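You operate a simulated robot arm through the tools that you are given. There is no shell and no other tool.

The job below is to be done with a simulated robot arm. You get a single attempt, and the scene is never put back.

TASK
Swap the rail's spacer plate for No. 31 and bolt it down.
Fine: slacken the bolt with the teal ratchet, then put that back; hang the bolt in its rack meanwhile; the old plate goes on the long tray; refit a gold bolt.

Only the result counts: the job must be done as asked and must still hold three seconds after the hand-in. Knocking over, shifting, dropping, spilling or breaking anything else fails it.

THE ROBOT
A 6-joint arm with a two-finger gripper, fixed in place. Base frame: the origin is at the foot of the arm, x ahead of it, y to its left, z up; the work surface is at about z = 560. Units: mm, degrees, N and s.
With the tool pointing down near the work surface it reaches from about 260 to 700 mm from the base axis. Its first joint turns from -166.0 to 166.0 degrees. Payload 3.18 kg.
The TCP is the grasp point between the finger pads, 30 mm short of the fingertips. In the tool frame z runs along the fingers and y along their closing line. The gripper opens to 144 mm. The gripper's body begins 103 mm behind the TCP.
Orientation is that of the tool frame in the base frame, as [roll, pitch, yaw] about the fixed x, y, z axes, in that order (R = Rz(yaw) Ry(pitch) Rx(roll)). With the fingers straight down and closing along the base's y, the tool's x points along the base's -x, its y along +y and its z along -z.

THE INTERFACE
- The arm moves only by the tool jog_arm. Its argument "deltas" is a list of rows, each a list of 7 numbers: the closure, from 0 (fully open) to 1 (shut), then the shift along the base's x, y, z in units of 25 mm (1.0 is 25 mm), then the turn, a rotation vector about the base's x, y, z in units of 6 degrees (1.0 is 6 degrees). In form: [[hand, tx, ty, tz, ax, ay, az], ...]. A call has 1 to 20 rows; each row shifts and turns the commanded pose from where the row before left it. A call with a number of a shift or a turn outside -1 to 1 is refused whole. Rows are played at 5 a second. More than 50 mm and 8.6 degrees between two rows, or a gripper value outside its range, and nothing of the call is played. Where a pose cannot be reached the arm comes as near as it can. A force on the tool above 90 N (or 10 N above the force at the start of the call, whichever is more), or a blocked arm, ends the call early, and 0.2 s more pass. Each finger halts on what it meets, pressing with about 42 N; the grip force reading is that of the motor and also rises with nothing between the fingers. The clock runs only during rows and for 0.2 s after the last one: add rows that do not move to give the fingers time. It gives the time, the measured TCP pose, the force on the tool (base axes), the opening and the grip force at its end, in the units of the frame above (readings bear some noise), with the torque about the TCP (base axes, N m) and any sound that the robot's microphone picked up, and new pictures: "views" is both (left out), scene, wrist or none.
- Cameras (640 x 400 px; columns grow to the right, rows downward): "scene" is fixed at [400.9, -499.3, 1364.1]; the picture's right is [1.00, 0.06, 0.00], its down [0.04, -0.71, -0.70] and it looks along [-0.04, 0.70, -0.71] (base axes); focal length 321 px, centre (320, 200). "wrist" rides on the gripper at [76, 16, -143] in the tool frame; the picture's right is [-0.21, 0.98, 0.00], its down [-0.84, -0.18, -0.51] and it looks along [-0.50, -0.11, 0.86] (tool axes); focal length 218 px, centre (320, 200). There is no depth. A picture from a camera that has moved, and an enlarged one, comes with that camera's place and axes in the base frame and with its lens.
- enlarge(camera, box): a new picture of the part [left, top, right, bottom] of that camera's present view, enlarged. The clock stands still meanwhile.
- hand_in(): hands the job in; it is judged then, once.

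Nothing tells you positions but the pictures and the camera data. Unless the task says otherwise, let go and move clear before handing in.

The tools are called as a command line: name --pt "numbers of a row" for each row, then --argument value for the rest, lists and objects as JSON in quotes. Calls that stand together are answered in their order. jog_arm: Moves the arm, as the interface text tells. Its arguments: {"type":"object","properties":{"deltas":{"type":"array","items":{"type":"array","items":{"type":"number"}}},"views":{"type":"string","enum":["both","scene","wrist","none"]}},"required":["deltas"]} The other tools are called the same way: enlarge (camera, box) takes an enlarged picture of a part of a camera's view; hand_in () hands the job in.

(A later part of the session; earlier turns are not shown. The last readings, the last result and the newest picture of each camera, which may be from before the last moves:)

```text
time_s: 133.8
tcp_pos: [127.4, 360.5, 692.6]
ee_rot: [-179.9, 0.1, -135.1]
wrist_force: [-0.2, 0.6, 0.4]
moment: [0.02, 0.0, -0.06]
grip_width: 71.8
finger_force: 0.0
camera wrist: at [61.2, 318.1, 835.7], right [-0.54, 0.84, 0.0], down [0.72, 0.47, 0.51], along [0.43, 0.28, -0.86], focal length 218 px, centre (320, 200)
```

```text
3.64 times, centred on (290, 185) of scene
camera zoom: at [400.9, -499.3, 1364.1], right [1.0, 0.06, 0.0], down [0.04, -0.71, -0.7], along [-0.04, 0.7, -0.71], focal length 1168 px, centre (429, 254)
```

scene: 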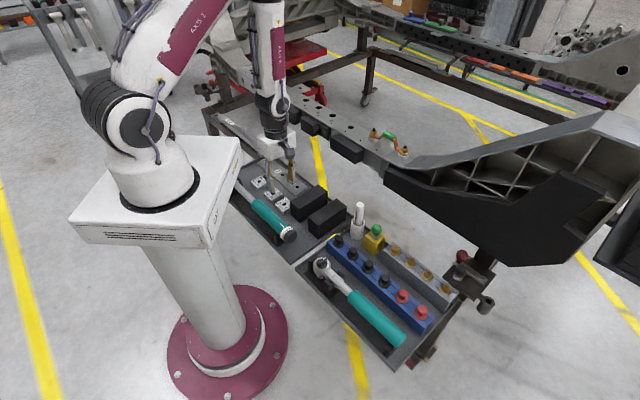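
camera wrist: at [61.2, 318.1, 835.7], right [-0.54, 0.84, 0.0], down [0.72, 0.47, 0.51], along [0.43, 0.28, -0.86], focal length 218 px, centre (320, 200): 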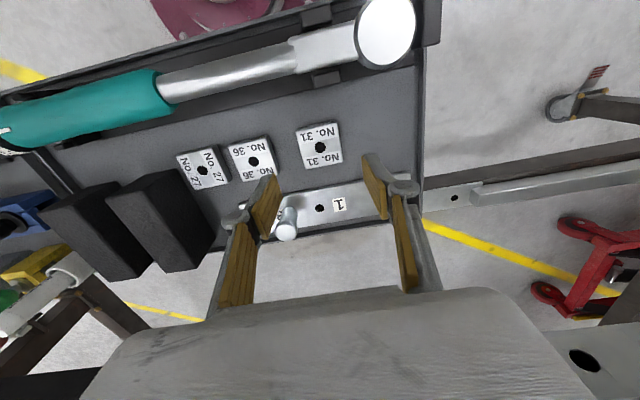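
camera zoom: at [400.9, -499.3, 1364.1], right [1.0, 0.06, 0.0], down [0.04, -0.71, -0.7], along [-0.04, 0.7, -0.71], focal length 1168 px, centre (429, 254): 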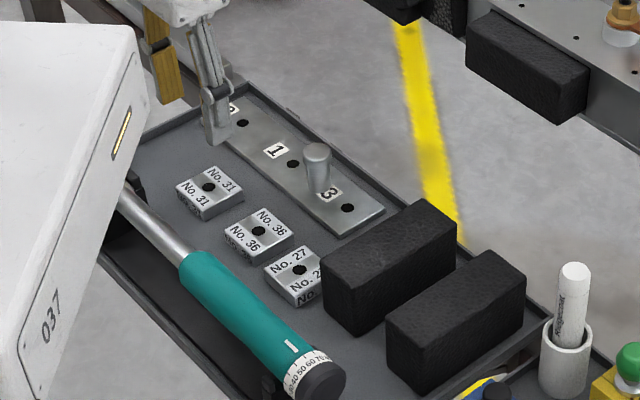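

No. 31 is right below. I'll trim yaw by 1.3° and descend partway, then re-check centring.

jog_arm --pt "0.52 0.05 0.05 -0.5 0 0 0.2" --pt "0.52 0 0 -0.8 0 0 0" --pt "0.52 0 0 -0.7 0 0 0" --pt "0.52 0 0 -0.5 0 0 0" --pt "0.52 0 0 0 0 0 0" --views "wrist"

enlarge --camera "wrist" --box '[240, 90, 400, 230]'

```text
time_s: 135.0
tcp_pos: [127.8, 362.2, 629.9]
ee_rot: [-179.9, 0.1, -133.8]
wrist_force: [-0.1, 1.0, -0.2]
moment: [0.0, 0.0, -0.02]
grip_width: 69.2
finger_force: 0.0
camera wrist: at [63.6, 317.1, 773.2], right [-0.56, 0.83, 0.0], down [0.71, 0.48, 0.51], along [0.42, 0.29, -0.86], focal length 218 px, centre (320, 200)
```

wrist: 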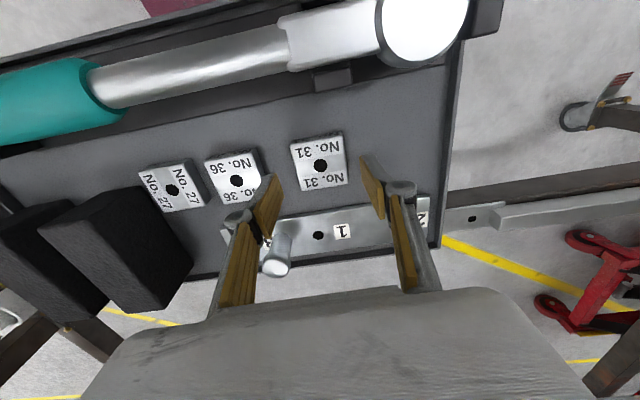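

```text
2.86 times, centred on (320, 160) of wrist
camera zoom: at [63.6, 317.1, 773.2], right [-0.56, 0.83, 0.0], down [0.71, 0.48, 0.51], along [0.42, 0.29, -0.86], focal length 624 px, centre (320, 314)
```

zoom: 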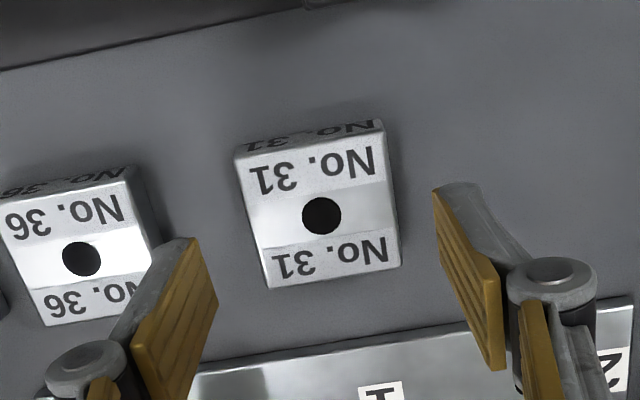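

jog_arm --pt "0.52 0 0 -0.5 0 0 0" --pt "0.52 0 0 -0.5 0 0 0" --pt "0.52 0 0 -0.3 0 0 0" --pt "0.52 0 0 -0.14 0 0 0" --pt "0.52 0 0 0 0 0 0" --views "wrist"

enlarge --camera "wrist" --box '[240, 90, 400, 230]'

enlarge --camera "scene" --box '[240, 130, 320, 210]'

```text
time_s: 136.2
tcp_pos: [128.9, 361.7, 593.9]
ee_rot: [-179.9, 0.0, -133.7]
wrist_force: [0.3, 0.4, -0.7]
moment: [0.02, 0.01, 0.0]
grip_width: 68.9
finger_force: 0.1
camera wrist: at [63.2, 316.9, 737.2], right [-0.56, 0.83, 0.0], down [0.71, 0.48, 0.51], along [0.42, 0.29, -0.86], focal length 218 px, centre (320, 200)
```

wrist: 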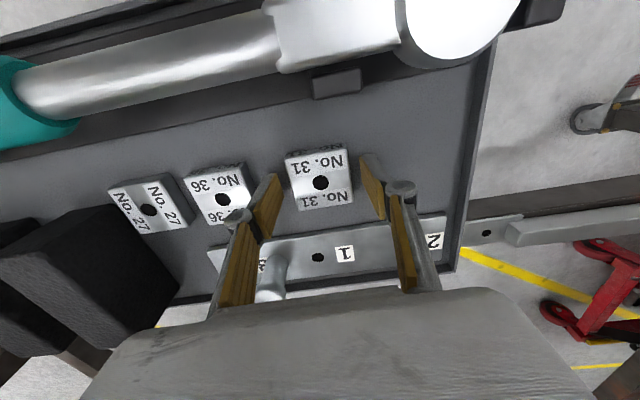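

```text
2.86 times, centred on (320, 160) of wrist
camera zoom: at [63.2, 316.9, 737.2], right [-0.56, 0.83, 0.0], down [0.71, 0.48, 0.51], along [0.42, 0.29, -0.86], focal length 624 px, centre (320, 314)
```

zoom: 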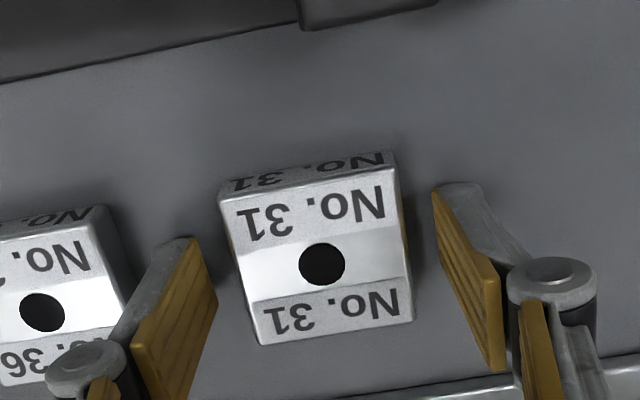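

```text
5.00 times, centred on (280, 170) of scene
camera zoom: at [400.9, -499.3, 1364.1], right [1.0, 0.06, 0.0], down [0.04, -0.71, -0.7], along [-0.04, 0.7, -0.71], focal length 1605 px, centre (520, 350)
```

zoom: 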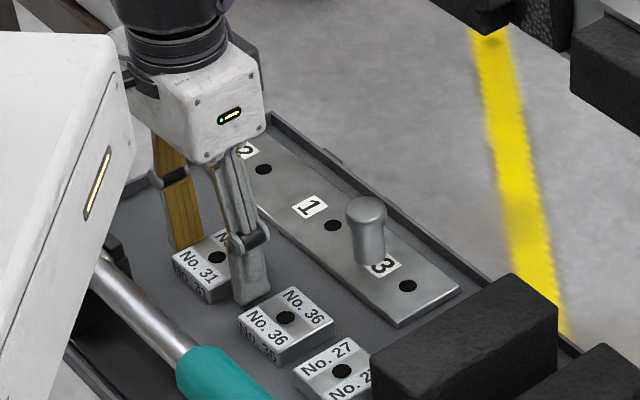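

jog_arm --pt "0.52 0.035 0.03 0 0 0 0" --pt "0.58 0 0 0 0 0 0" --pt "0.62 0 0 0 0 0 0" --pt "0.66 0 0 0 0 0 0" --pt "0.75 0 0 0 0 0 0" --pt "1 0 0 0 0 0 0" --pt "1 0 0 0 0 0 0" --views "wrist"

enlarge --camera "wrist" --box '[240, 90, 400, 230]'

```text
time_s: 137.8
tcp_pos: [130.7, 361.7, 594.5]
ee_rot: [-179.9, 0.1, -133.8]
wrist_force: [-0.8, 0.7, 1.8]
moment: [0.0, -0.01, -0.04]
grip_width: 49.4
finger_force: 42.5
camera wrist: at [64.2, 317.8, 737.4], right [-0.56, 0.83, 0.0], down [0.71, 0.48, 0.51], along [0.42, 0.29, -0.86], focal length 218 px, centre (320, 200)
```

wrist: 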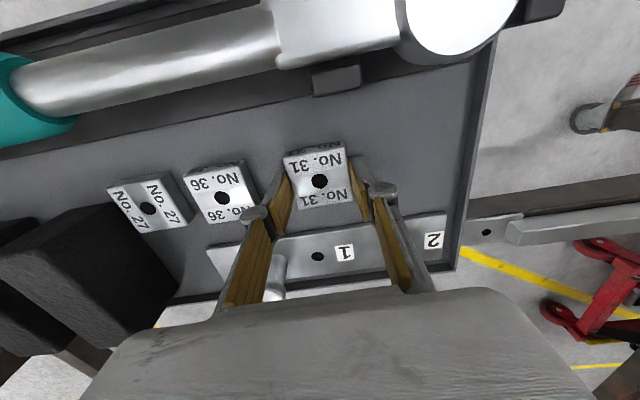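

```text
2.86 times, centred on (320, 160) of wrist
camera zoom: at [64.2, 317.8, 737.4], right [-0.56, 0.83, 0.0], down [0.71, 0.48, 0.51], along [0.42, 0.29, -0.86], focal length 624 px, centre (320, 314)
```

zoom: 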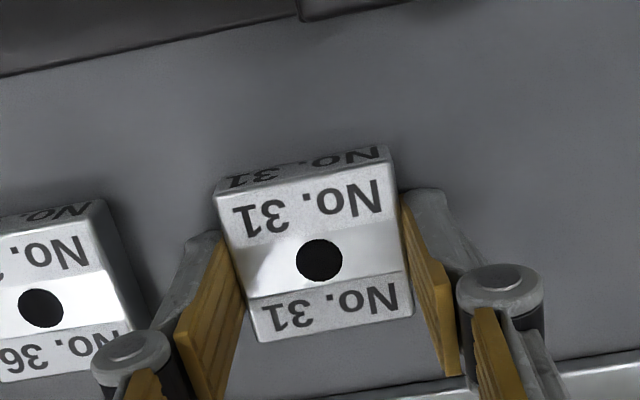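

Same relative grip as the reference. Lifting No. 31 and carrying it over to the rail.

jog_arm --pt "1 0 0 0.3 0 0 0" --pt "1 0 0 0.7 0 0 0" --pt "1 0 0 0.95 0 0 0" --pt "1 0 0 0.95 0 0 0" --pt "1 0.5 0.2 0.95 0 0 0" --pt "1 0.98 0.326 0.95 0 0 0" --pt "1 0.98 0.326 0.95 0 0 0.1" --pt "1 0.98 0.326 0.95 0 0 0.1" --pt "1 0.98 0.326 0.95 0 0 0" --pt "1 0.98 0.326 0.95 0 0 0" --pt "1 0.98 0.326 0.62 0 0 0" --pt "1 0.98 0.326 0 0 0 0" --pt "1 0.98 0.326 0 0 0 0" --pt "1 0.98 0.326 0 0 0 0" --pt "1 0.98 0.326 0 0 0 0" --pt "1 0.98 0.326 0 0 0 0" --pt "1 0.8 0.25 0 0 0 0" --pt "1 0 0 0 0 0 0"

enlarge --camera "wrist" --box '[240, 90, 400, 230]'

enlarge --camera "scene" --box '[230, 130, 350, 240]'

```text
time_s: 141.6
tcp_pos: [431.5, 465.3, 825.0]
ee_rot: [-179.9, 0.1, -132.6]
wrist_force: [0.0, -0.1, -2.0]
moment: [-0.03, 0.01, 0.0]
grip_width: 49.3
finger_force: 42.0
camera wrist: at [367.3, 418.9, 967.9], right [-0.58, 0.82, 0.0], down [0.7, 0.5, 0.51], along [0.42, 0.29, -0.86], focal length 218 px, centre (320, 200)
```

scene: 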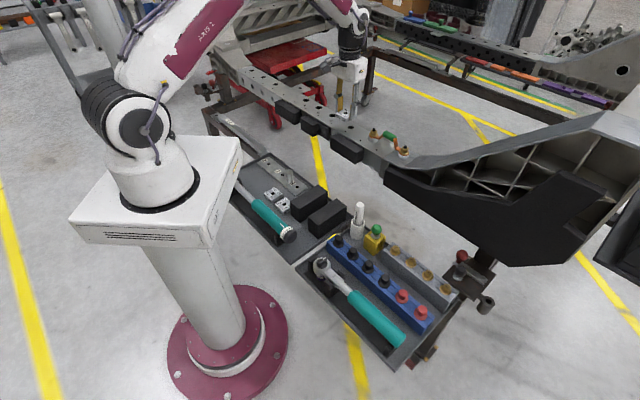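
wrist: 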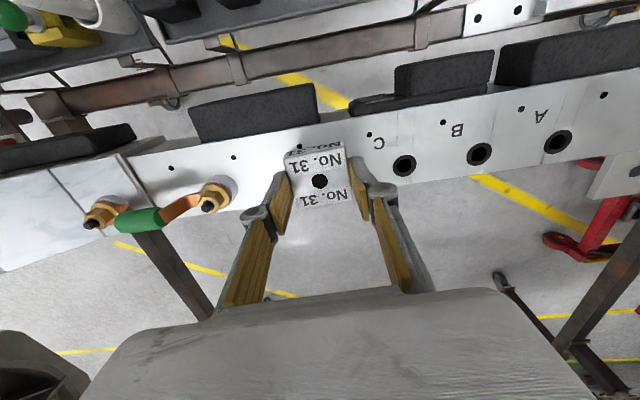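

```text
2.86 times, centred on (320, 160) of wrist
camera zoom: at [367.3, 418.9, 967.9], right [-0.58, 0.82, 0.0], down [0.7, 0.5, 0.51], along [0.42, 0.29, -0.86], focal length 624 px, centre (320, 314)
```

zoom: 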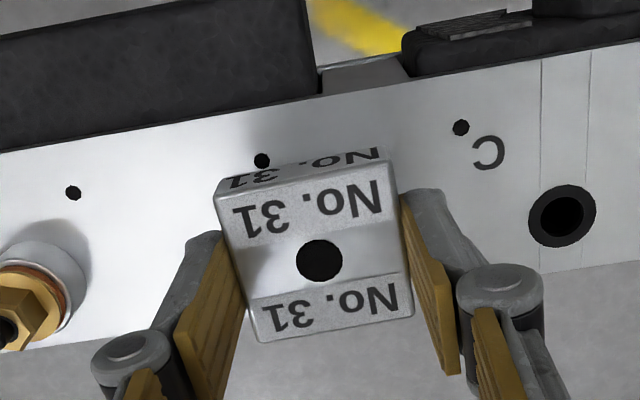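

```text
3.64 times, centred on (290, 185) of scene
camera zoom: at [400.9, -499.3, 1364.1], right [1.0, 0.06, 0.0], down [0.04, -0.71, -0.7], along [-0.04, 0.7, -0.71], focal length 1168 px, centre (429, 254)
```

zoom: 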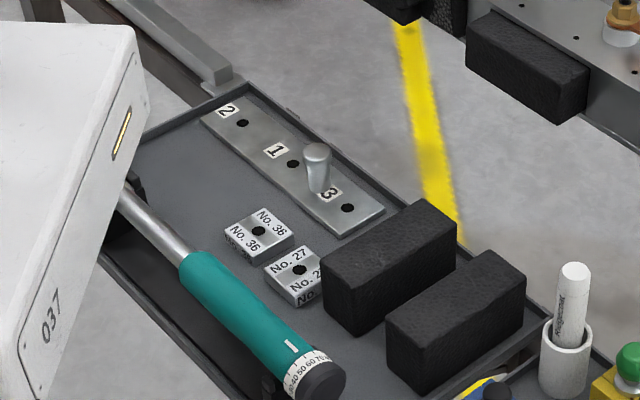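

jog_arm --pt "1 0.41 0.06 -0.09 0 0 0" --pt "1 0.41 0.06 -0.09 0 0 0" --pt "1 0 0 0 0 0 0" --pt "1 0 0 0 0 0 0" --views "none"

enlarge --camera "wrist" --box '[240, 90, 400, 230]'

enlarge --camera "scene" --box '[325, 90, 385, 140]'

```text
time_s: 142.6
tcp_pos: [453.7, 467.9, 820.2]
ee_rot: [-179.9, 0.1, -132.5]
wrist_force: [1.0, 0.3, -3.3]
moment: [0.04, -0.02, 0.01]
grip_width: 49.7
finger_force: 42.0
```

```text
2.86 times, centred on (320, 160) of wrist
camera zoom: at [387.8, 421.4, 963.7], right [-0.58, 0.82, 0.0], down [0.7, 0.5, 0.51], along [0.42, 0.29, -0.86], focal length 624 px, centre (320, 314)
```

zoom: 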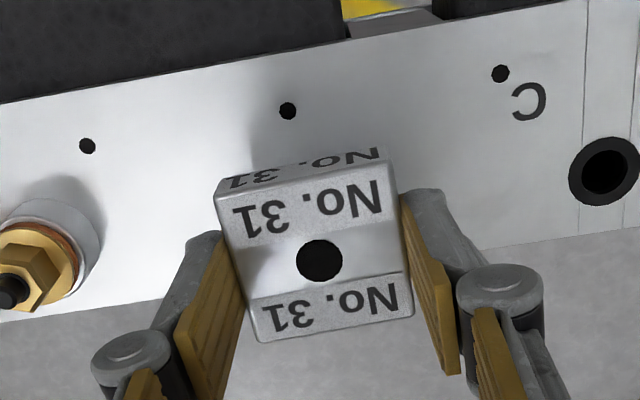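

```text
8.00 times, centred on (355, 115) of scene
camera zoom: at [400.9, -499.3, 1364.1], right [1.0, 0.06, 0.0], down [0.04, -0.71, -0.7], along [-0.04, 0.7, -0.71], focal length 2569 px, centre (40, 880)
```

zoom: 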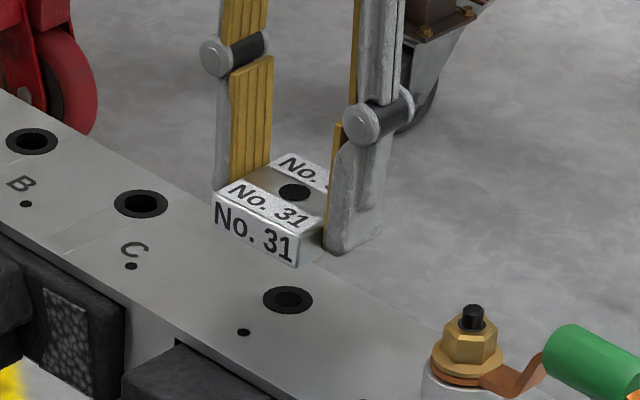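

The view matches the reference within about 0.7 mm. I'll nudge outward 0.7 mm and lower onto the rail.

jog_arm --pt "1 0.02 0.02 -0.3 0 0 0" --pt "1 0 0 -0.4 0 0 0" --pt "1 0 0 -0.3 0 0 0" --pt "1 0 0 -0.2 0 0 0" --pt "1 0 0 0 0 0 0" --views "none"

enlarge --camera "wrist" --box '[240, 90, 400, 230]'

enlarge --camera "scene" --box '[325, 90, 385, 140]'

```text
time_s: 143.8
tcp_pos: [452.9, 468.6, 790.8]
ee_rot: [-179.9, 0.1, -132.6]
wrist_force: [-0.2, 0.3, -2.4]
moment: [-0.01, 0.04, -0.03]
grip_width: 49.4
finger_force: 41.6
```

```text
2.86 times, centred on (320, 160) of wrist
camera zoom: at [388.0, 422.2, 933.7], right [-0.58, 0.82, 0.0], down [0.7, 0.5, 0.51], along [0.42, 0.29, -0.86], focal length 624 px, centre (320, 314)
```

zoom: 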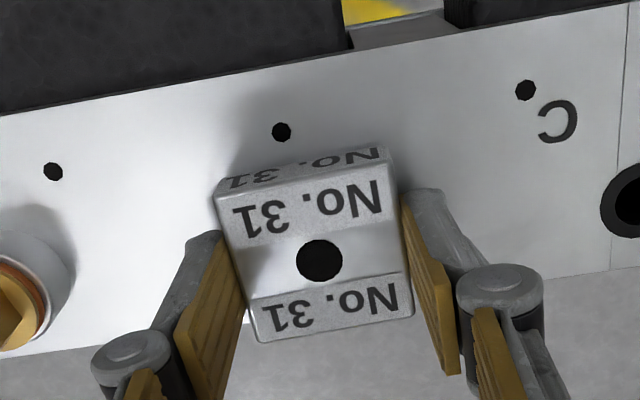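

```text
8.00 times, centred on (355, 115) of scene
camera zoom: at [400.9, -499.3, 1364.1], right [1.0, 0.06, 0.0], down [0.04, -0.71, -0.7], along [-0.04, 0.7, -0.71], focal length 2569 px, centre (40, 880)
```

zoom: 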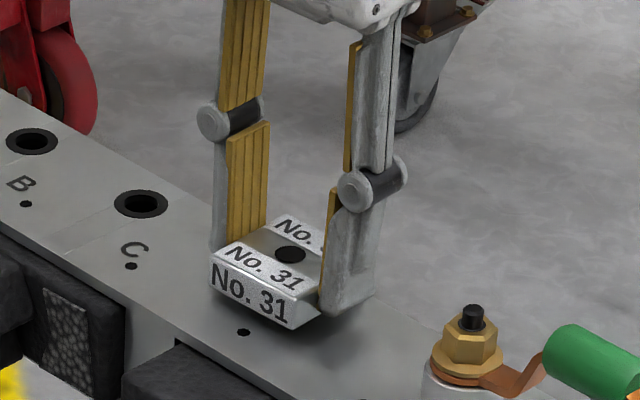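

Position agrees with the reference to about half a millimetre. Lowering the last few millimetres until contact.

jog_arm --pt "1 0 0 -0.1 0 0 0" --pt "1 0 0 -0.08 0 0 0" --pt "1 0 0 0 0 0 0" --views "none"

jog_arm --pt "1 0 0 -0.06 0 0 0" --pt "1 0 0 0 0 0 0" --views "none"

```text
time_s: 144.6
tcp_pos: [453.7, 467.7, 786.6]
ee_rot: [-180.0, 0.0, -132.6]
wrist_force: [0.0, -0.7, -2.9]
moment: [-0.01, 0.0, -0.03]
grip_width: 49.3
finger_force: 41.7
```

```text
time_s: 145.2
tcp_pos: [453.1, 468.3, 784.8]
ee_rot: [-179.9, 0.1, -132.6]
wrist_force: [0.0, -0.7, -2.5]
moment: [0.0, 0.02, 0.0]
grip_width: 49.3
finger_force: 41.7
```

jog_arm --pt "1 0 0 -0.05 0 0 0" --pt "1 0 0 0 0 0 0" --views "none"

enlarge --camera "wrist" --box '[240, 90, 400, 230]'

enlarge --camera "scene" --box '[325, 90, 385, 140]'

```text
time_s: 145.8
tcp_pos: [453.7, 467.1, 784.2]
ee_rot: [180.0, 0.1, -132.6]
wrist_force: [-2.1, -1.5, 7.6]
moment: [-0.12, 0.28, -0.01]
grip_width: 49.7
finger_force: 41.4
```

```text
2.86 times, centred on (320, 160) of wrist
camera zoom: at [388.1, 421.8, 927.5], right [-0.58, 0.82, 0.0], down [0.7, 0.5, 0.51], along [0.42, 0.29, -0.86], focal length 624 px, centre (320, 314)
```

zoom: 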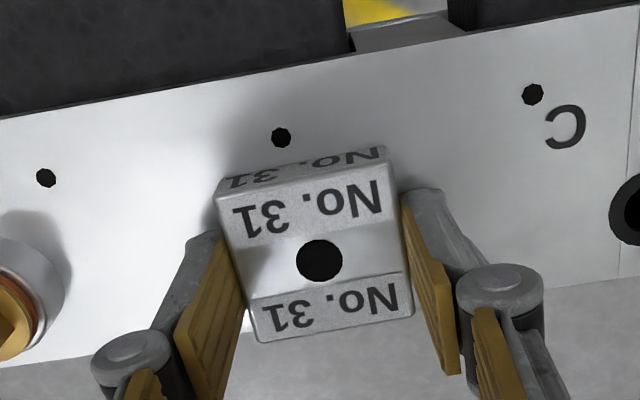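

```text
8.00 times, centred on (355, 115) of scene
camera zoom: at [400.9, -499.3, 1364.1], right [1.0, 0.06, 0.0], down [0.04, -0.71, -0.7], along [-0.04, 0.7, -0.71], focal length 2569 px, centre (40, 880)
```

zoom: 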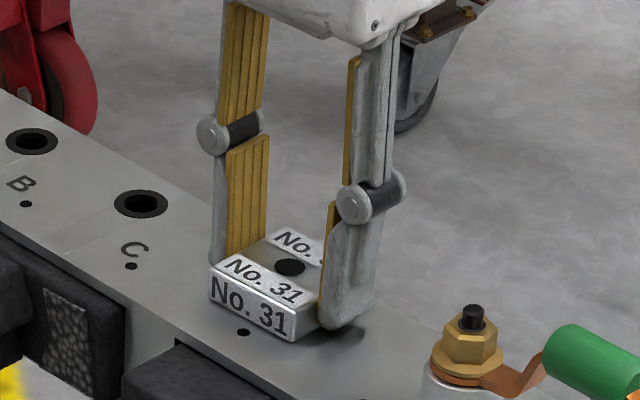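

Plate No. 31 is seated exactly where No. 27 was. Releasing and rising.

jog_arm --pt "0.64 0 0 0 0 0 0" --pt "0.6 0 0 0 0 0 0" --pt "0.55 0 0 0 0 0 0" --pt "0.52 0 0 0 0 0 0" --pt "0.52 0 0 0 0 0 0" --views "none"

enlarge --camera "wrist" --box '[240, 90, 400, 230]'

jog_arm --pt "0.52 0 0 0.3 0 0 0" --pt "0.52 0 0 0.6 0 0 0" --pt "0.52 0 0 0.8 0 0 0" --pt "0.52 0 0 0 0 0 0" --views "wrist"

enlarge --camera "wrist" --box '[260, 110, 380, 210]'

enlarge --camera "scene" --box '[325, 90, 385, 140]'

```text
time_s: 147.0
tcp_pos: [451.8, 468.2, 784.0]
ee_rot: [-179.9, 0.1, -132.6]
wrist_force: [-0.4, 0.2, -0.5]
moment: [0.01, -0.03, -0.01]
grip_width: 69.2
finger_force: 0.0
```

```text
2.86 times, centred on (320, 160) of wrist
camera zoom: at [388.1, 421.8, 926.9], right [-0.58, 0.82, 0.0], down [0.7, 0.5, 0.51], along [0.42, 0.29, -0.86], focal length 624 px, centre (320, 314)
```

zoom: 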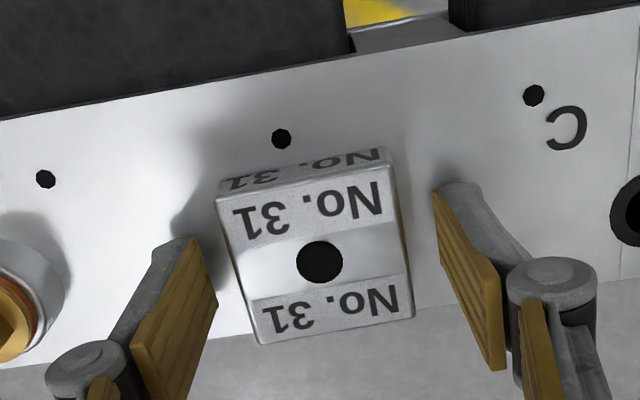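

```text
time_s: 148.0
tcp_pos: [453.0, 467.4, 826.3]
ee_rot: [-179.9, 0.0, -132.6]
wrist_force: [0.4, 1.5, -0.1]
moment: [0.0, 0.0, 0.0]
grip_width: 69.1
finger_force: 0.0
camera wrist: at [388.6, 421.1, 969.3], right [-0.58, 0.82, 0.0], down [0.7, 0.5, 0.51], along [0.41, 0.29, -0.86], focal length 218 px, centre (320, 200)
```

wrist: 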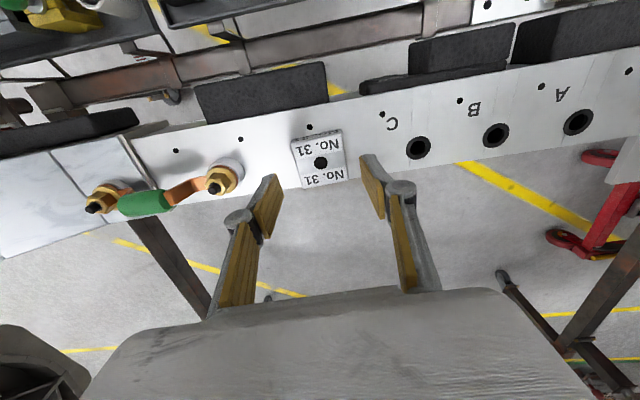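

```text
4.00 times, centred on (320, 160) of wrist
camera zoom: at [388.6, 421.1, 969.3], right [-0.58, 0.82, 0.0], down [0.7, 0.5, 0.51], along [0.41, 0.29, -0.86], focal length 873 px, centre (320, 360)
```

zoom: 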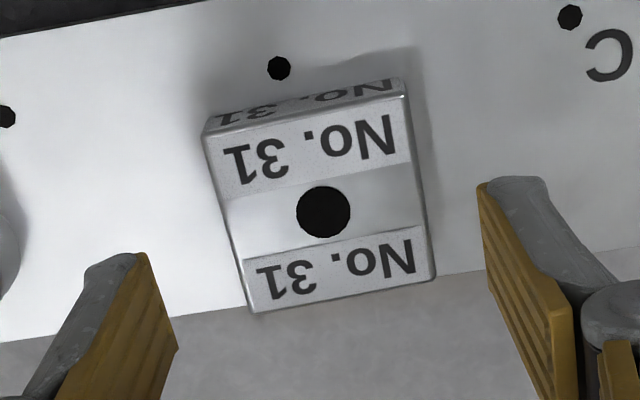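

```text
8.00 times, centred on (355, 115) of scene
camera zoom: at [400.9, -499.3, 1364.1], right [1.0, 0.06, 0.0], down [0.04, -0.71, -0.7], along [-0.04, 0.7, -0.71], focal length 2569 px, centre (40, 880)
```

zoom: 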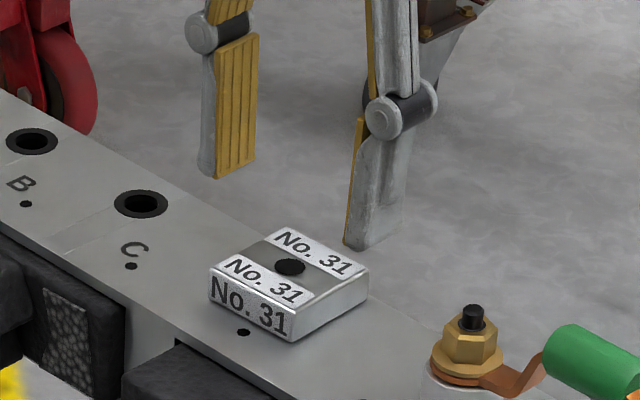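

The new plate sits well with its hole clear. Next I'll fetch a gold bolt from the rack (the end one, whose pose I know), retracing the earlier path.

jog_arm --pt "0.55 -0.5 -0.7 0.3 0 0 0.3" --pt "0.6 -0.5 -0.7 0.3 0 0 0.9" --pt "0.65 -0.5 -0.7 0.2 0 0 0.9" --pt "0.7 0.33 -0.915 0 0 0 0.9" --pt "0.72 0.33 -0.915 0 0 0 0.91" --pt "0.72 0.33 -0.915 0 0 0 0.91" --pt "0.72 0.33 -0.915 0 0 0 0.91" --pt "0.72 0.33 -0.915 0 0 0 0.91" --pt "0.72 0.33 -0.915 0 0 0 0.91" --pt "0.72 0.33 -0.915 0 0 0 0.91" --pt "0.72 0.33 -0.915 0 0 0 0.91" --pt "0.72 0.533 -1 0 0 0 0.91" --pt "0.72 0.533 -1 0 0 0 0.91" --pt "0.72 0.533 -1 0 0 0 0.91" --pt "0.72 0.533 -1 0 0 0 0.91" --pt "0.72 0.533 -1 0 0 0 0.91" --pt "0.72 0.533 -1 0 0 0 0.6" --pt "0.72 0.4 -0.71 0 0 0 0.04" --pt "0.72 0.4 -0.71 0 0 0 0" --pt "0.72 0 0 0 0 0 0" --views "wrist"

```text
time_s: 152.2
tcp_pos: [580.3, 46.3, 844.9]
ee_rot: [-179.9, 0.0, -45.2]
wrist_force: [-0.4, -0.1, 0.6]
moment: [-0.02, 0.01, 0.01]
grip_width: 40.2
finger_force: 0.1
camera wrist: at [622.6, -20.6, 989.1], right [-0.84, -0.54, 0.0], down [-0.47, 0.72, 0.51], along [-0.28, 0.43, -0.86], focal length 218 px, centre (320, 200)
```

wrist: 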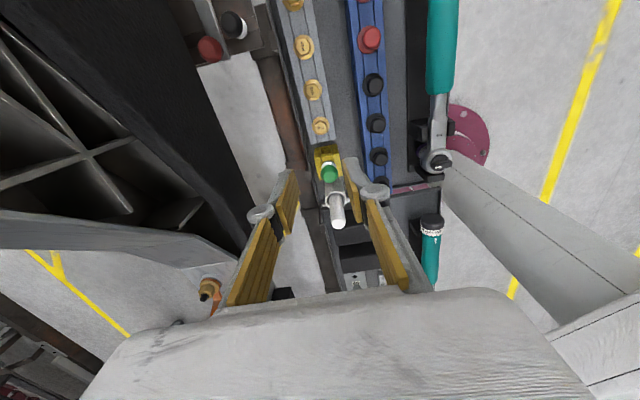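

jog_arm --pt "0.72 0.02 -0.04 -0.8 0 0 0" --pt "0.72 0 0 -0.9 0 0 0" --pt "0.72 0 0 -0.9 0 0 0" --pt "0.72 0 0 -0.9 0 0 0" --pt "0.72 0 0 -0.9 0 0 0" --pt "0.72 0 0 -0.9 0 0 0" --pt "0.72 0 0 -0.8 0 0 0" --pt "0.72 0 0 0 0 0 0" --views "wrist"

enlarge --camera "wrist" --box '[260, 110, 380, 230]'

```text
time_s: 154.0
tcp_pos: [581.3, 46.3, 694.5]
ee_rot: [-179.9, 0.1, -45.2]
wrist_force: [-0.4, -1.2, 0.2]
moment: [-0.02, -0.02, 0.02]
grip_width: 40.3
finger_force: 0.0
camera wrist: at [623.0, -21.4, 836.2], right [-0.84, -0.54, 0.0], down [-0.47, 0.72, 0.51], along [-0.27, 0.43, -0.86], focal length 218 px, centre (320, 200)
```

wrist: 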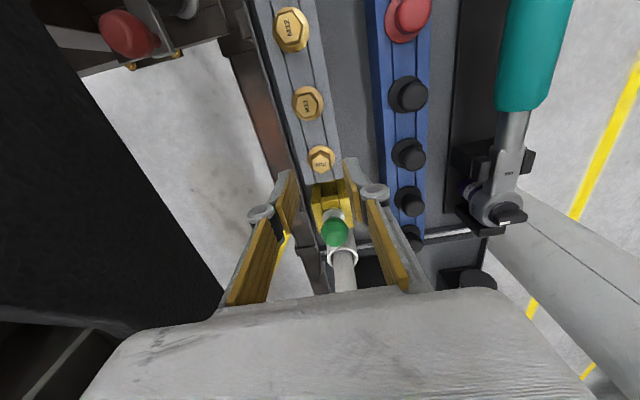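

```text
3.33 times, centred on (320, 170) of wrist
camera zoom: at [623.0, -21.4, 836.2], right [-0.84, -0.54, 0.0], down [-0.47, 0.72, 0.51], along [-0.27, 0.43, -0.86], focal length 728 px, centre (320, 300)
```

zoom: 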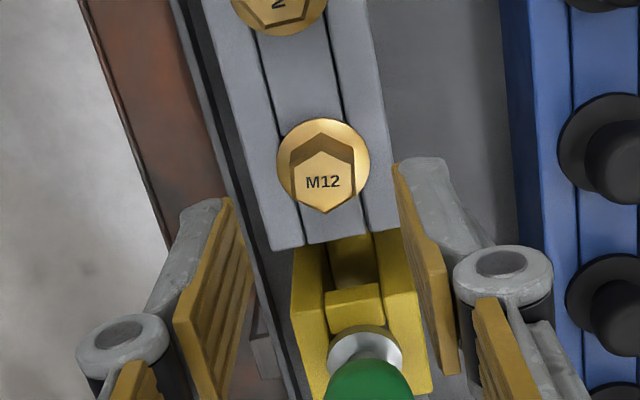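

jog_arm --pt "0.72 0 0 -0.5 0 0 0" --pt "0.72 0 0 -0.5 0 0 0" --pt "0.72 0 0 -0.35 0 0 0" --pt "0.72 0 0 -0.16 0 0 0" --pt "0.72 0 0 0 0 0 0" --views "wrist"

enlarge --camera "wrist" --box '[260, 110, 380, 230]'

```text
time_s: 155.2
tcp_pos: [581.8, 46.0, 655.4]
ee_rot: [-179.9, 0.1, -45.3]
wrist_force: [0.5, -1.0, 0.0]
moment: [0.02, -0.03, -0.01]
grip_width: 40.3
finger_force: 0.0
camera wrist: at [622.7, -21.2, 798.5], right [-0.84, -0.54, 0.0], down [-0.47, 0.72, 0.51], along [-0.27, 0.43, -0.86], focal length 218 px, centre (320, 200)
```

wrist: 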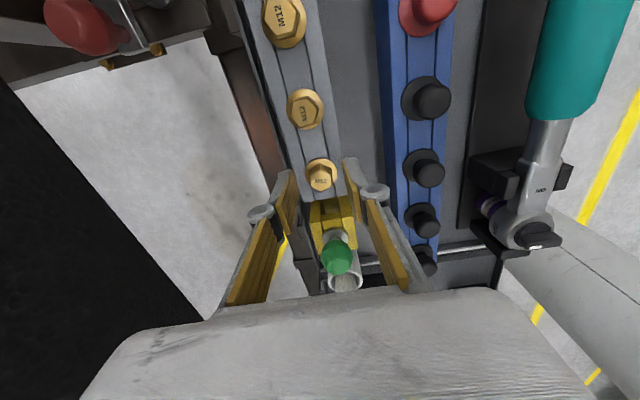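

```text
3.33 times, centred on (320, 170) of wrist
camera zoom: at [622.7, -21.2, 798.5], right [-0.84, -0.54, 0.0], down [-0.47, 0.72, 0.51], along [-0.27, 0.43, -0.86], focal length 728 px, centre (320, 300)
```

zoom: 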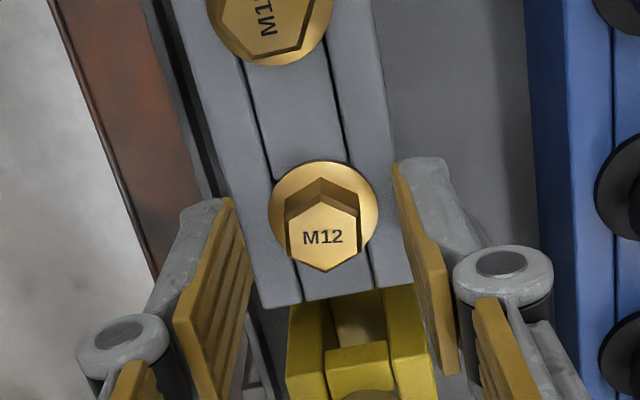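

jog_arm --pt "0.72 0.03 -0.04 0 0 0 0" --pt "0.8 0 0 0 0 0 0" --pt "0.85 0 0 0 0 0 0" --pt "1 0 0 0 0 0 0" --pt "1 0 0 0 0 0 0" --pt "1 0 0 0.2 0 0 0" --pt "1 0 0 0.4 0 0 0" --pt "1 0 0 0.6 0 0 0" --pt "1 0 0 0.6 0 0 0" --pt "1 0 0 0 0 0 0" --views "wrist"

enlarge --camera "wrist" --box '[260, 110, 380, 230]'

enlarge --camera "scene" --box '[370, 205, 460, 295]'

```text
time_s: 157.4
tcp_pos: [581.8, 44.7, 701.3]
ee_rot: [-179.9, 0.1, -45.1]
wrist_force: [-0.7, 0.0, -1.5]
moment: [0.0, -0.01, 0.03]
grip_width: 18.7
finger_force: 41.9
camera wrist: at [623.5, -22.1, 844.0], right [-0.84, -0.54, 0.0], down [-0.47, 0.72, 0.51], along [-0.27, 0.43, -0.86], focal length 218 px, centre (320, 200)
```

wrist: 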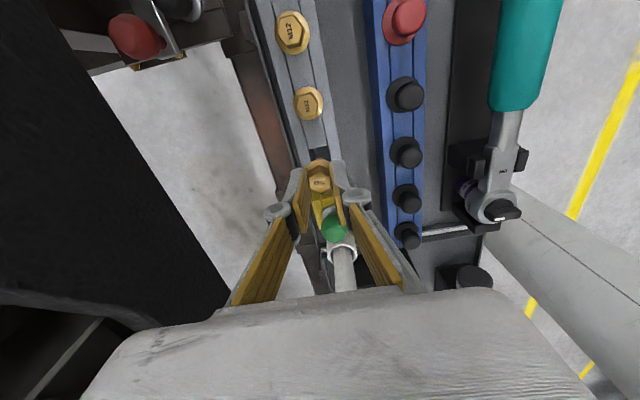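

```text
3.33 times, centred on (320, 170) of wrist
camera zoom: at [623.5, -22.1, 844.0], right [-0.84, -0.54, 0.0], down [-0.47, 0.72, 0.51], along [-0.27, 0.43, -0.86], focal length 728 px, centre (320, 300)
```

zoom: 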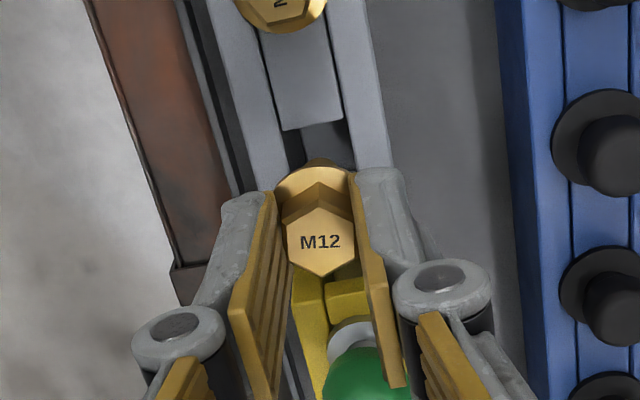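

```text
4.44 times, centred on (415, 250) of scene
camera zoom: at [400.9, -499.3, 1364.1], right [1.0, 0.06, 0.0], down [0.04, -0.71, -0.7], along [-0.04, 0.7, -0.71], focal length 1427 px, centre (-102, -22)
```

zoom: 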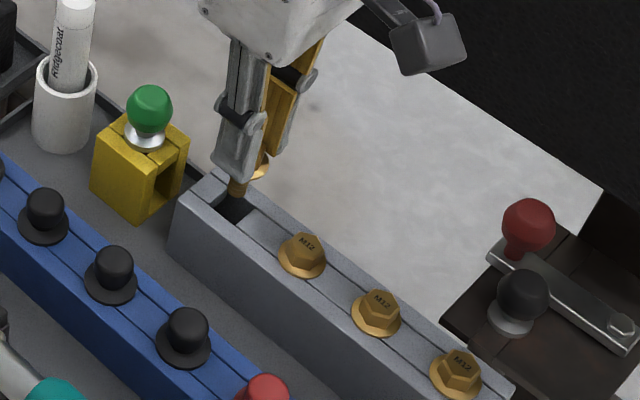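

Bolt picked up cleanly. Carrying it to the rail, turning to yaw +8° so there's a long clockwise range available.

jog_arm --pt "1 0 0 0.95 0 0 0" --pt "1 0 0 0.95 0 0 0" --pt "1 -0.4 0.71 0.95 0 0 0.553" --pt "1 -0.4 0.71 0.95 0 0 0.553" --pt "1 -0.533 1 0.75 0 0 0.553" --pt "1 -0.533 1 0.75 0 0 0.553" --pt "1 -0.533 1 0.75 0 0 0.553" --pt "1 -0.533 1 0 0 0 0.553" --pt "1 -0.533 1 0 0 0 0.553" --pt "1 -0.533 1 0 0 0 0.553" --pt "1 -0.33 0.915 0 0 0 0.553" --pt "1 -0.33 0.915 0 0 0 0.553" --pt "1 -0.33 0.915 0 0 0 0.553" --pt "1 -0.33 0.915 0 0 0 0.553" --pt "1 -0.33 0.915 0 0 0 0.553" --pt "1 -0.33 0.915 0 0 0 0.553" --pt "1 -0.33 0.915 0 0 0 0.553" --pt "1 -0.33 0.915 0 0 0 0.553" --pt "1 0 0 0 0 0 0"

```text
time_s: 161.4
tcp_pos: [415.4, 413.0, 852.7]
ee_rot: [-179.9, 0.1, 7.9]
wrist_force: [-0.1, 0.5, -0.2]
moment: [-0.01, 0.03, 0.0]
grip_width: 18.9
finger_force: 42.1
camera wrist: at [494.0, 406.7, 995.7], right [-0.07, -1.0, 0.0], down [-0.86, 0.06, 0.51], along [-0.51, 0.04, -0.86], focal length 218 px, centre (320, 200)
```

scene: 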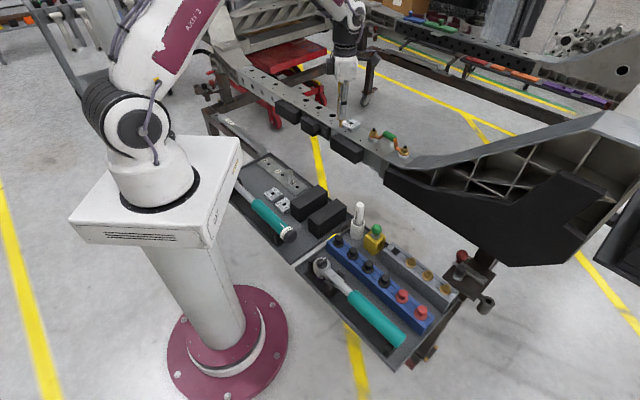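
wrist: 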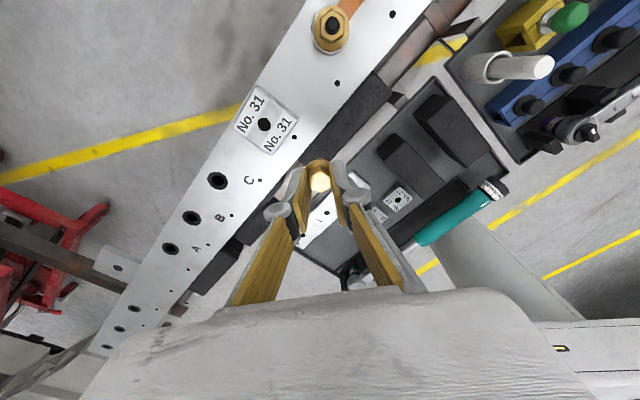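

jog_arm --pt "1 0.48 0.71 -0.14 0 0 0" --pt "1 0.48 0.71 -0.14 0 0 0" --pt "1 0.48 0.71 -0.14 0 0 0" --pt "1 0 0 0 0 0 0" --views "wrist"

enlarge --camera "scene" --box '[340, 100, 364, 130]'

enlarge --camera "wrist" --box '[260, 110, 380, 230]'

```text
time_s: 162.4
tcp_pos: [451.8, 465.3, 841.3]
ee_rot: [-179.7, -0.2, 7.9]
wrist_force: [-0.2, 0.0, -0.9]
moment: [0.03, -0.01, 0.02]
grip_width: 18.9
finger_force: 41.7
camera wrist: at [528.7, 458.7, 984.4], right [-0.07, -1.0, -0.01], down [-0.86, 0.06, 0.51], along [-0.5, 0.04, -0.86], focal length 218 px, centre (320, 200)
```

wrist: 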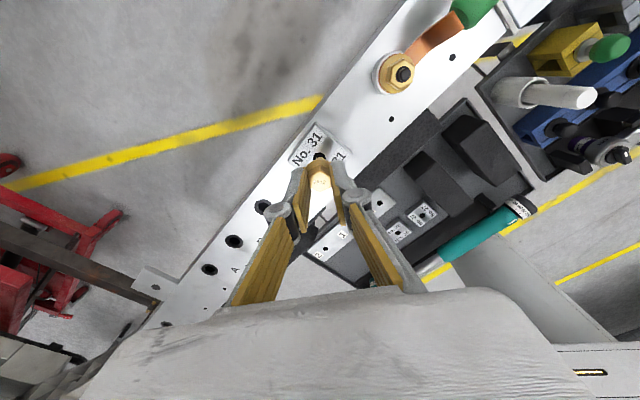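

```text
13.33 times, centred on (352, 115) of scene
camera zoom: at [400.9, -499.3, 1364.1], right [1.0, 0.06, 0.0], down [0.04, -0.71, -0.7], along [-0.04, 0.7, -0.71], focal length 4281 px, centre (-107, 1333)
```

zoom: 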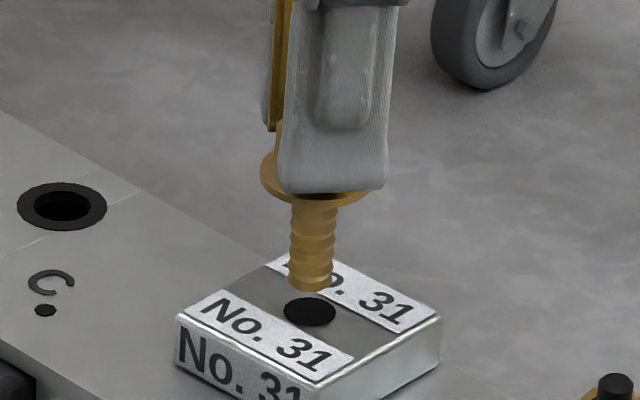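

```text
3.33 times, centred on (320, 170) of wrist
camera zoom: at [528.7, 458.7, 984.4], right [-0.07, -1.0, -0.01], down [-0.86, 0.06, 0.51], along [-0.5, 0.04, -0.86], focal length 728 px, centre (320, 300)
```

zoom: 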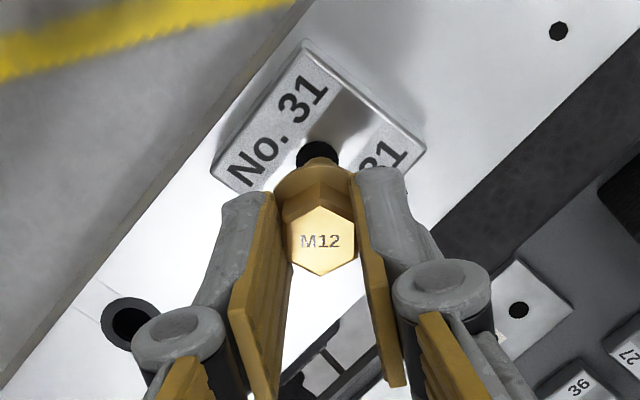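

The bolt end sits just above the hole; I estimate it's ~1.5 mm short in y. I'll correct and lower it to the hole's rim.

jog_arm --pt "1 0.02 0.06 0 0 0 0" --pt "1 0 0 -0.12 0 0 0" --pt "1 0 0 -0.12 0 0 0" --pt "1 0 0 0 0 0 0" --views "none"

enlarge --camera "scene" --box '[340, 105, 364, 130]'

enlarge --camera "wrist" --box '[280, 120, 360, 200]'

```text
time_s: 163.4
tcp_pos: [453.1, 468.2, 835.8]
ee_rot: [-179.8, 0.0, 7.9]
wrist_force: [-0.5, 0.0, -0.2]
moment: [-0.02, -0.03, 0.02]
grip_width: 18.9
finger_force: 41.8
```

```text
16.00 times, centred on (352, 118) of scene
camera zoom: at [400.9, -499.3, 1364.1], right [1.0, 0.06, 0.0], down [0.04, -0.71, -0.7], along [-0.04, 0.7, -0.71], focal length 5137 px, centre (-192, 1520)
```

zoom: 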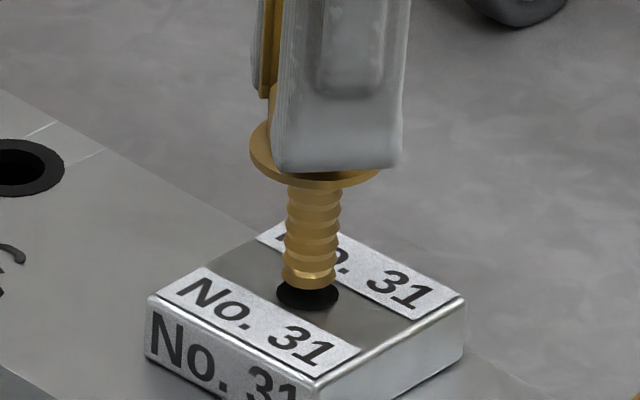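

```text
5.00 times, centred on (320, 160) of wrist
camera zoom: at [529.7, 460.6, 978.7], right [-0.07, -1.0, 0.0], down [-0.86, 0.06, 0.51], along [-0.51, 0.04, -0.86], focal length 1091 px, centre (320, 400)
```

zoom: 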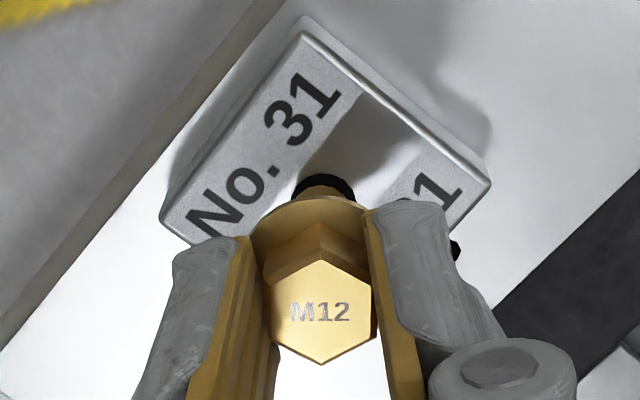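

Aligned to about half a millimetre. Lowering the shank through the plate hole in small steps.

jog_arm --pt "1 0 0 -0.1 0 0 0" --pt "1 0 0 -0.1 0 0 0" --pt "1 0 0 -0.1 0 0 0" --pt "1 0 0 0 0 0 0" --views "none"

jog_arm --pt "1 0 0 -0.1 0 0 0" --pt "1 0 0 -0.1 0 0 0" --pt "1 0 0 0 0 0 0" --views "none"

enlarge --camera "scene" --box '[340, 105, 364, 130]'

```text
time_s: 164.4
tcp_pos: [452.3, 468.5, 828.7]
ee_rot: [-179.8, 0.1, 7.9]
wrist_force: [0.1, -0.3, -0.5]
moment: [0.02, 0.0, 0.01]
grip_width: 18.7
finger_force: 41.9
```

```text
time_s: 165.2
tcp_pos: [452.9, 467.8, 821.7]
ee_rot: [-179.9, 0.1, 7.9]
wrist_force: [-0.3, 0.7, -1.1]
moment: [0.01, 0.03, -0.01]
grip_width: 19.0
finger_force: 41.9
```

```text
16.00 times, centred on (352, 118) of scene
camera zoom: at [400.9, -499.3, 1364.1], right [1.0, 0.06, 0.0], down [0.04, -0.71, -0.7], along [-0.04, 0.7, -0.71], focal length 5137 px, centre (-192, 1520)
```

zoom: 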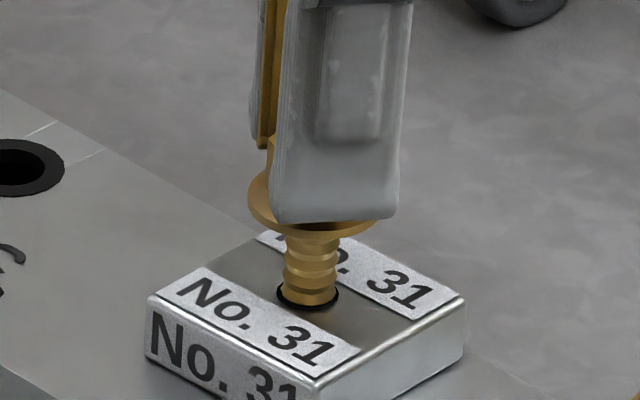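

The shank is through the plate. Continuing down to meet the thread.

jog_arm --pt "1 0 0 -0.08 0 0 0" --pt "1 0 0 -0.08 0 0 0" --pt "1 0 0 0 0 0 0" --views "none"

jog_arm --pt "1 0 0 -0.06 0 0 0" --pt "1 0 0 0 0 0 0" --views "none"

```text
time_s: 166.0
tcp_pos: [453.3, 467.2, 819.9]
ee_rot: [-179.8, 0.1, 7.8]
wrist_force: [-0.1, -0.5, -1.0]
moment: [0.0, -0.02, 0.03]
grip_width: 18.6
finger_force: 41.7
```

```text
time_s: 166.6
tcp_pos: [454.1, 468.5, 817.7]
ee_rot: [-179.9, 0.1, 7.9]
wrist_force: [0.4, -0.5, -0.5]
moment: [-0.03, 0.0, -0.02]
grip_width: 18.7
finger_force: 41.8
```

jog_arm --pt "1 0 0 -0.06 0 0 0" --pt "1 0 0 0 0 0 0" --views "none"

jog_arm --pt "1 0 0 -0.06 0 0 0" --pt "1 0 0 0 0 0 0" --views "none"

enlarge --camera "scene" --box '[340, 105, 364, 130]'

```text
time_s: 167.2
tcp_pos: [453.5, 468.6, 816.2]
ee_rot: [-179.9, 0.0, 7.9]
wrist_force: [0.1, -0.9, -1.1]
moment: [0.0, -0.01, -0.03]
grip_width: 18.8
finger_force: 42.1
```

```text
time_s: 167.8
tcp_pos: [452.4, 467.8, 815.1]
ee_rot: [-180.0, 0.1, 7.9]
wrist_force: [-0.4, 0.1, -1.7]
moment: [0.01, 0.0, -0.04]
grip_width: 18.9
finger_force: 42.2
```

```text
16.00 times, centred on (352, 118) of scene
camera zoom: at [400.9, -499.3, 1364.1], right [1.0, 0.06, 0.0], down [0.04, -0.71, -0.7], along [-0.04, 0.7, -0.71], focal length 5137 px, centre (-192, 1520)
```

zoom: 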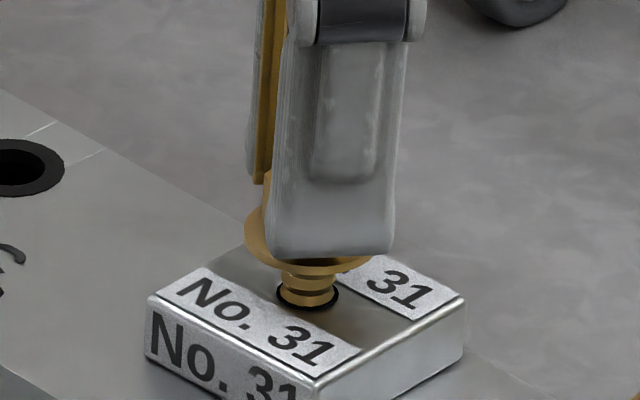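

jog_arm --pt "1 0 0 -0.06 0 0 0" --pt "1 0 0 0 0 0 0" --views "none"

jog_arm --pt "1 0 0 -0.06 0 0 0" --pt "1 0 0 0 0 0 0" --views "none"

jog_arm --pt "1 0 0 -0.06 0 0 0" --pt "1 0 0 0 0 0 0" --views "none"

```text
time_s: 168.4
tcp_pos: [452.5, 467.3, 815.0]
ee_rot: [-180.0, 0.1, 8.0]
wrist_force: [1.1, -13.9, 10.2]
moment: [-0.31, -0.05, -0.02]
grip_width: 18.9
finger_force: 42.2
```

```text
time_s: 169.0
tcp_pos: [453.3, 465.8, 812.9]
ee_rot: [-179.9, 0.0, 7.9]
wrist_force: [-1.5, -24.1, 30.1]
moment: [-0.71, 0.12, 0.02]
grip_width: 18.8
finger_force: 41.8
```

```text
time_s: 169.6
tcp_pos: [453.6, 467.4, 811.4]
ee_rot: [-179.9, -0.1, 7.9]
wrist_force: [3.2, -26.3, 32.6]
moment: [-0.79, -0.07, -0.02]
grip_width: 18.9
finger_force: 42.2
```

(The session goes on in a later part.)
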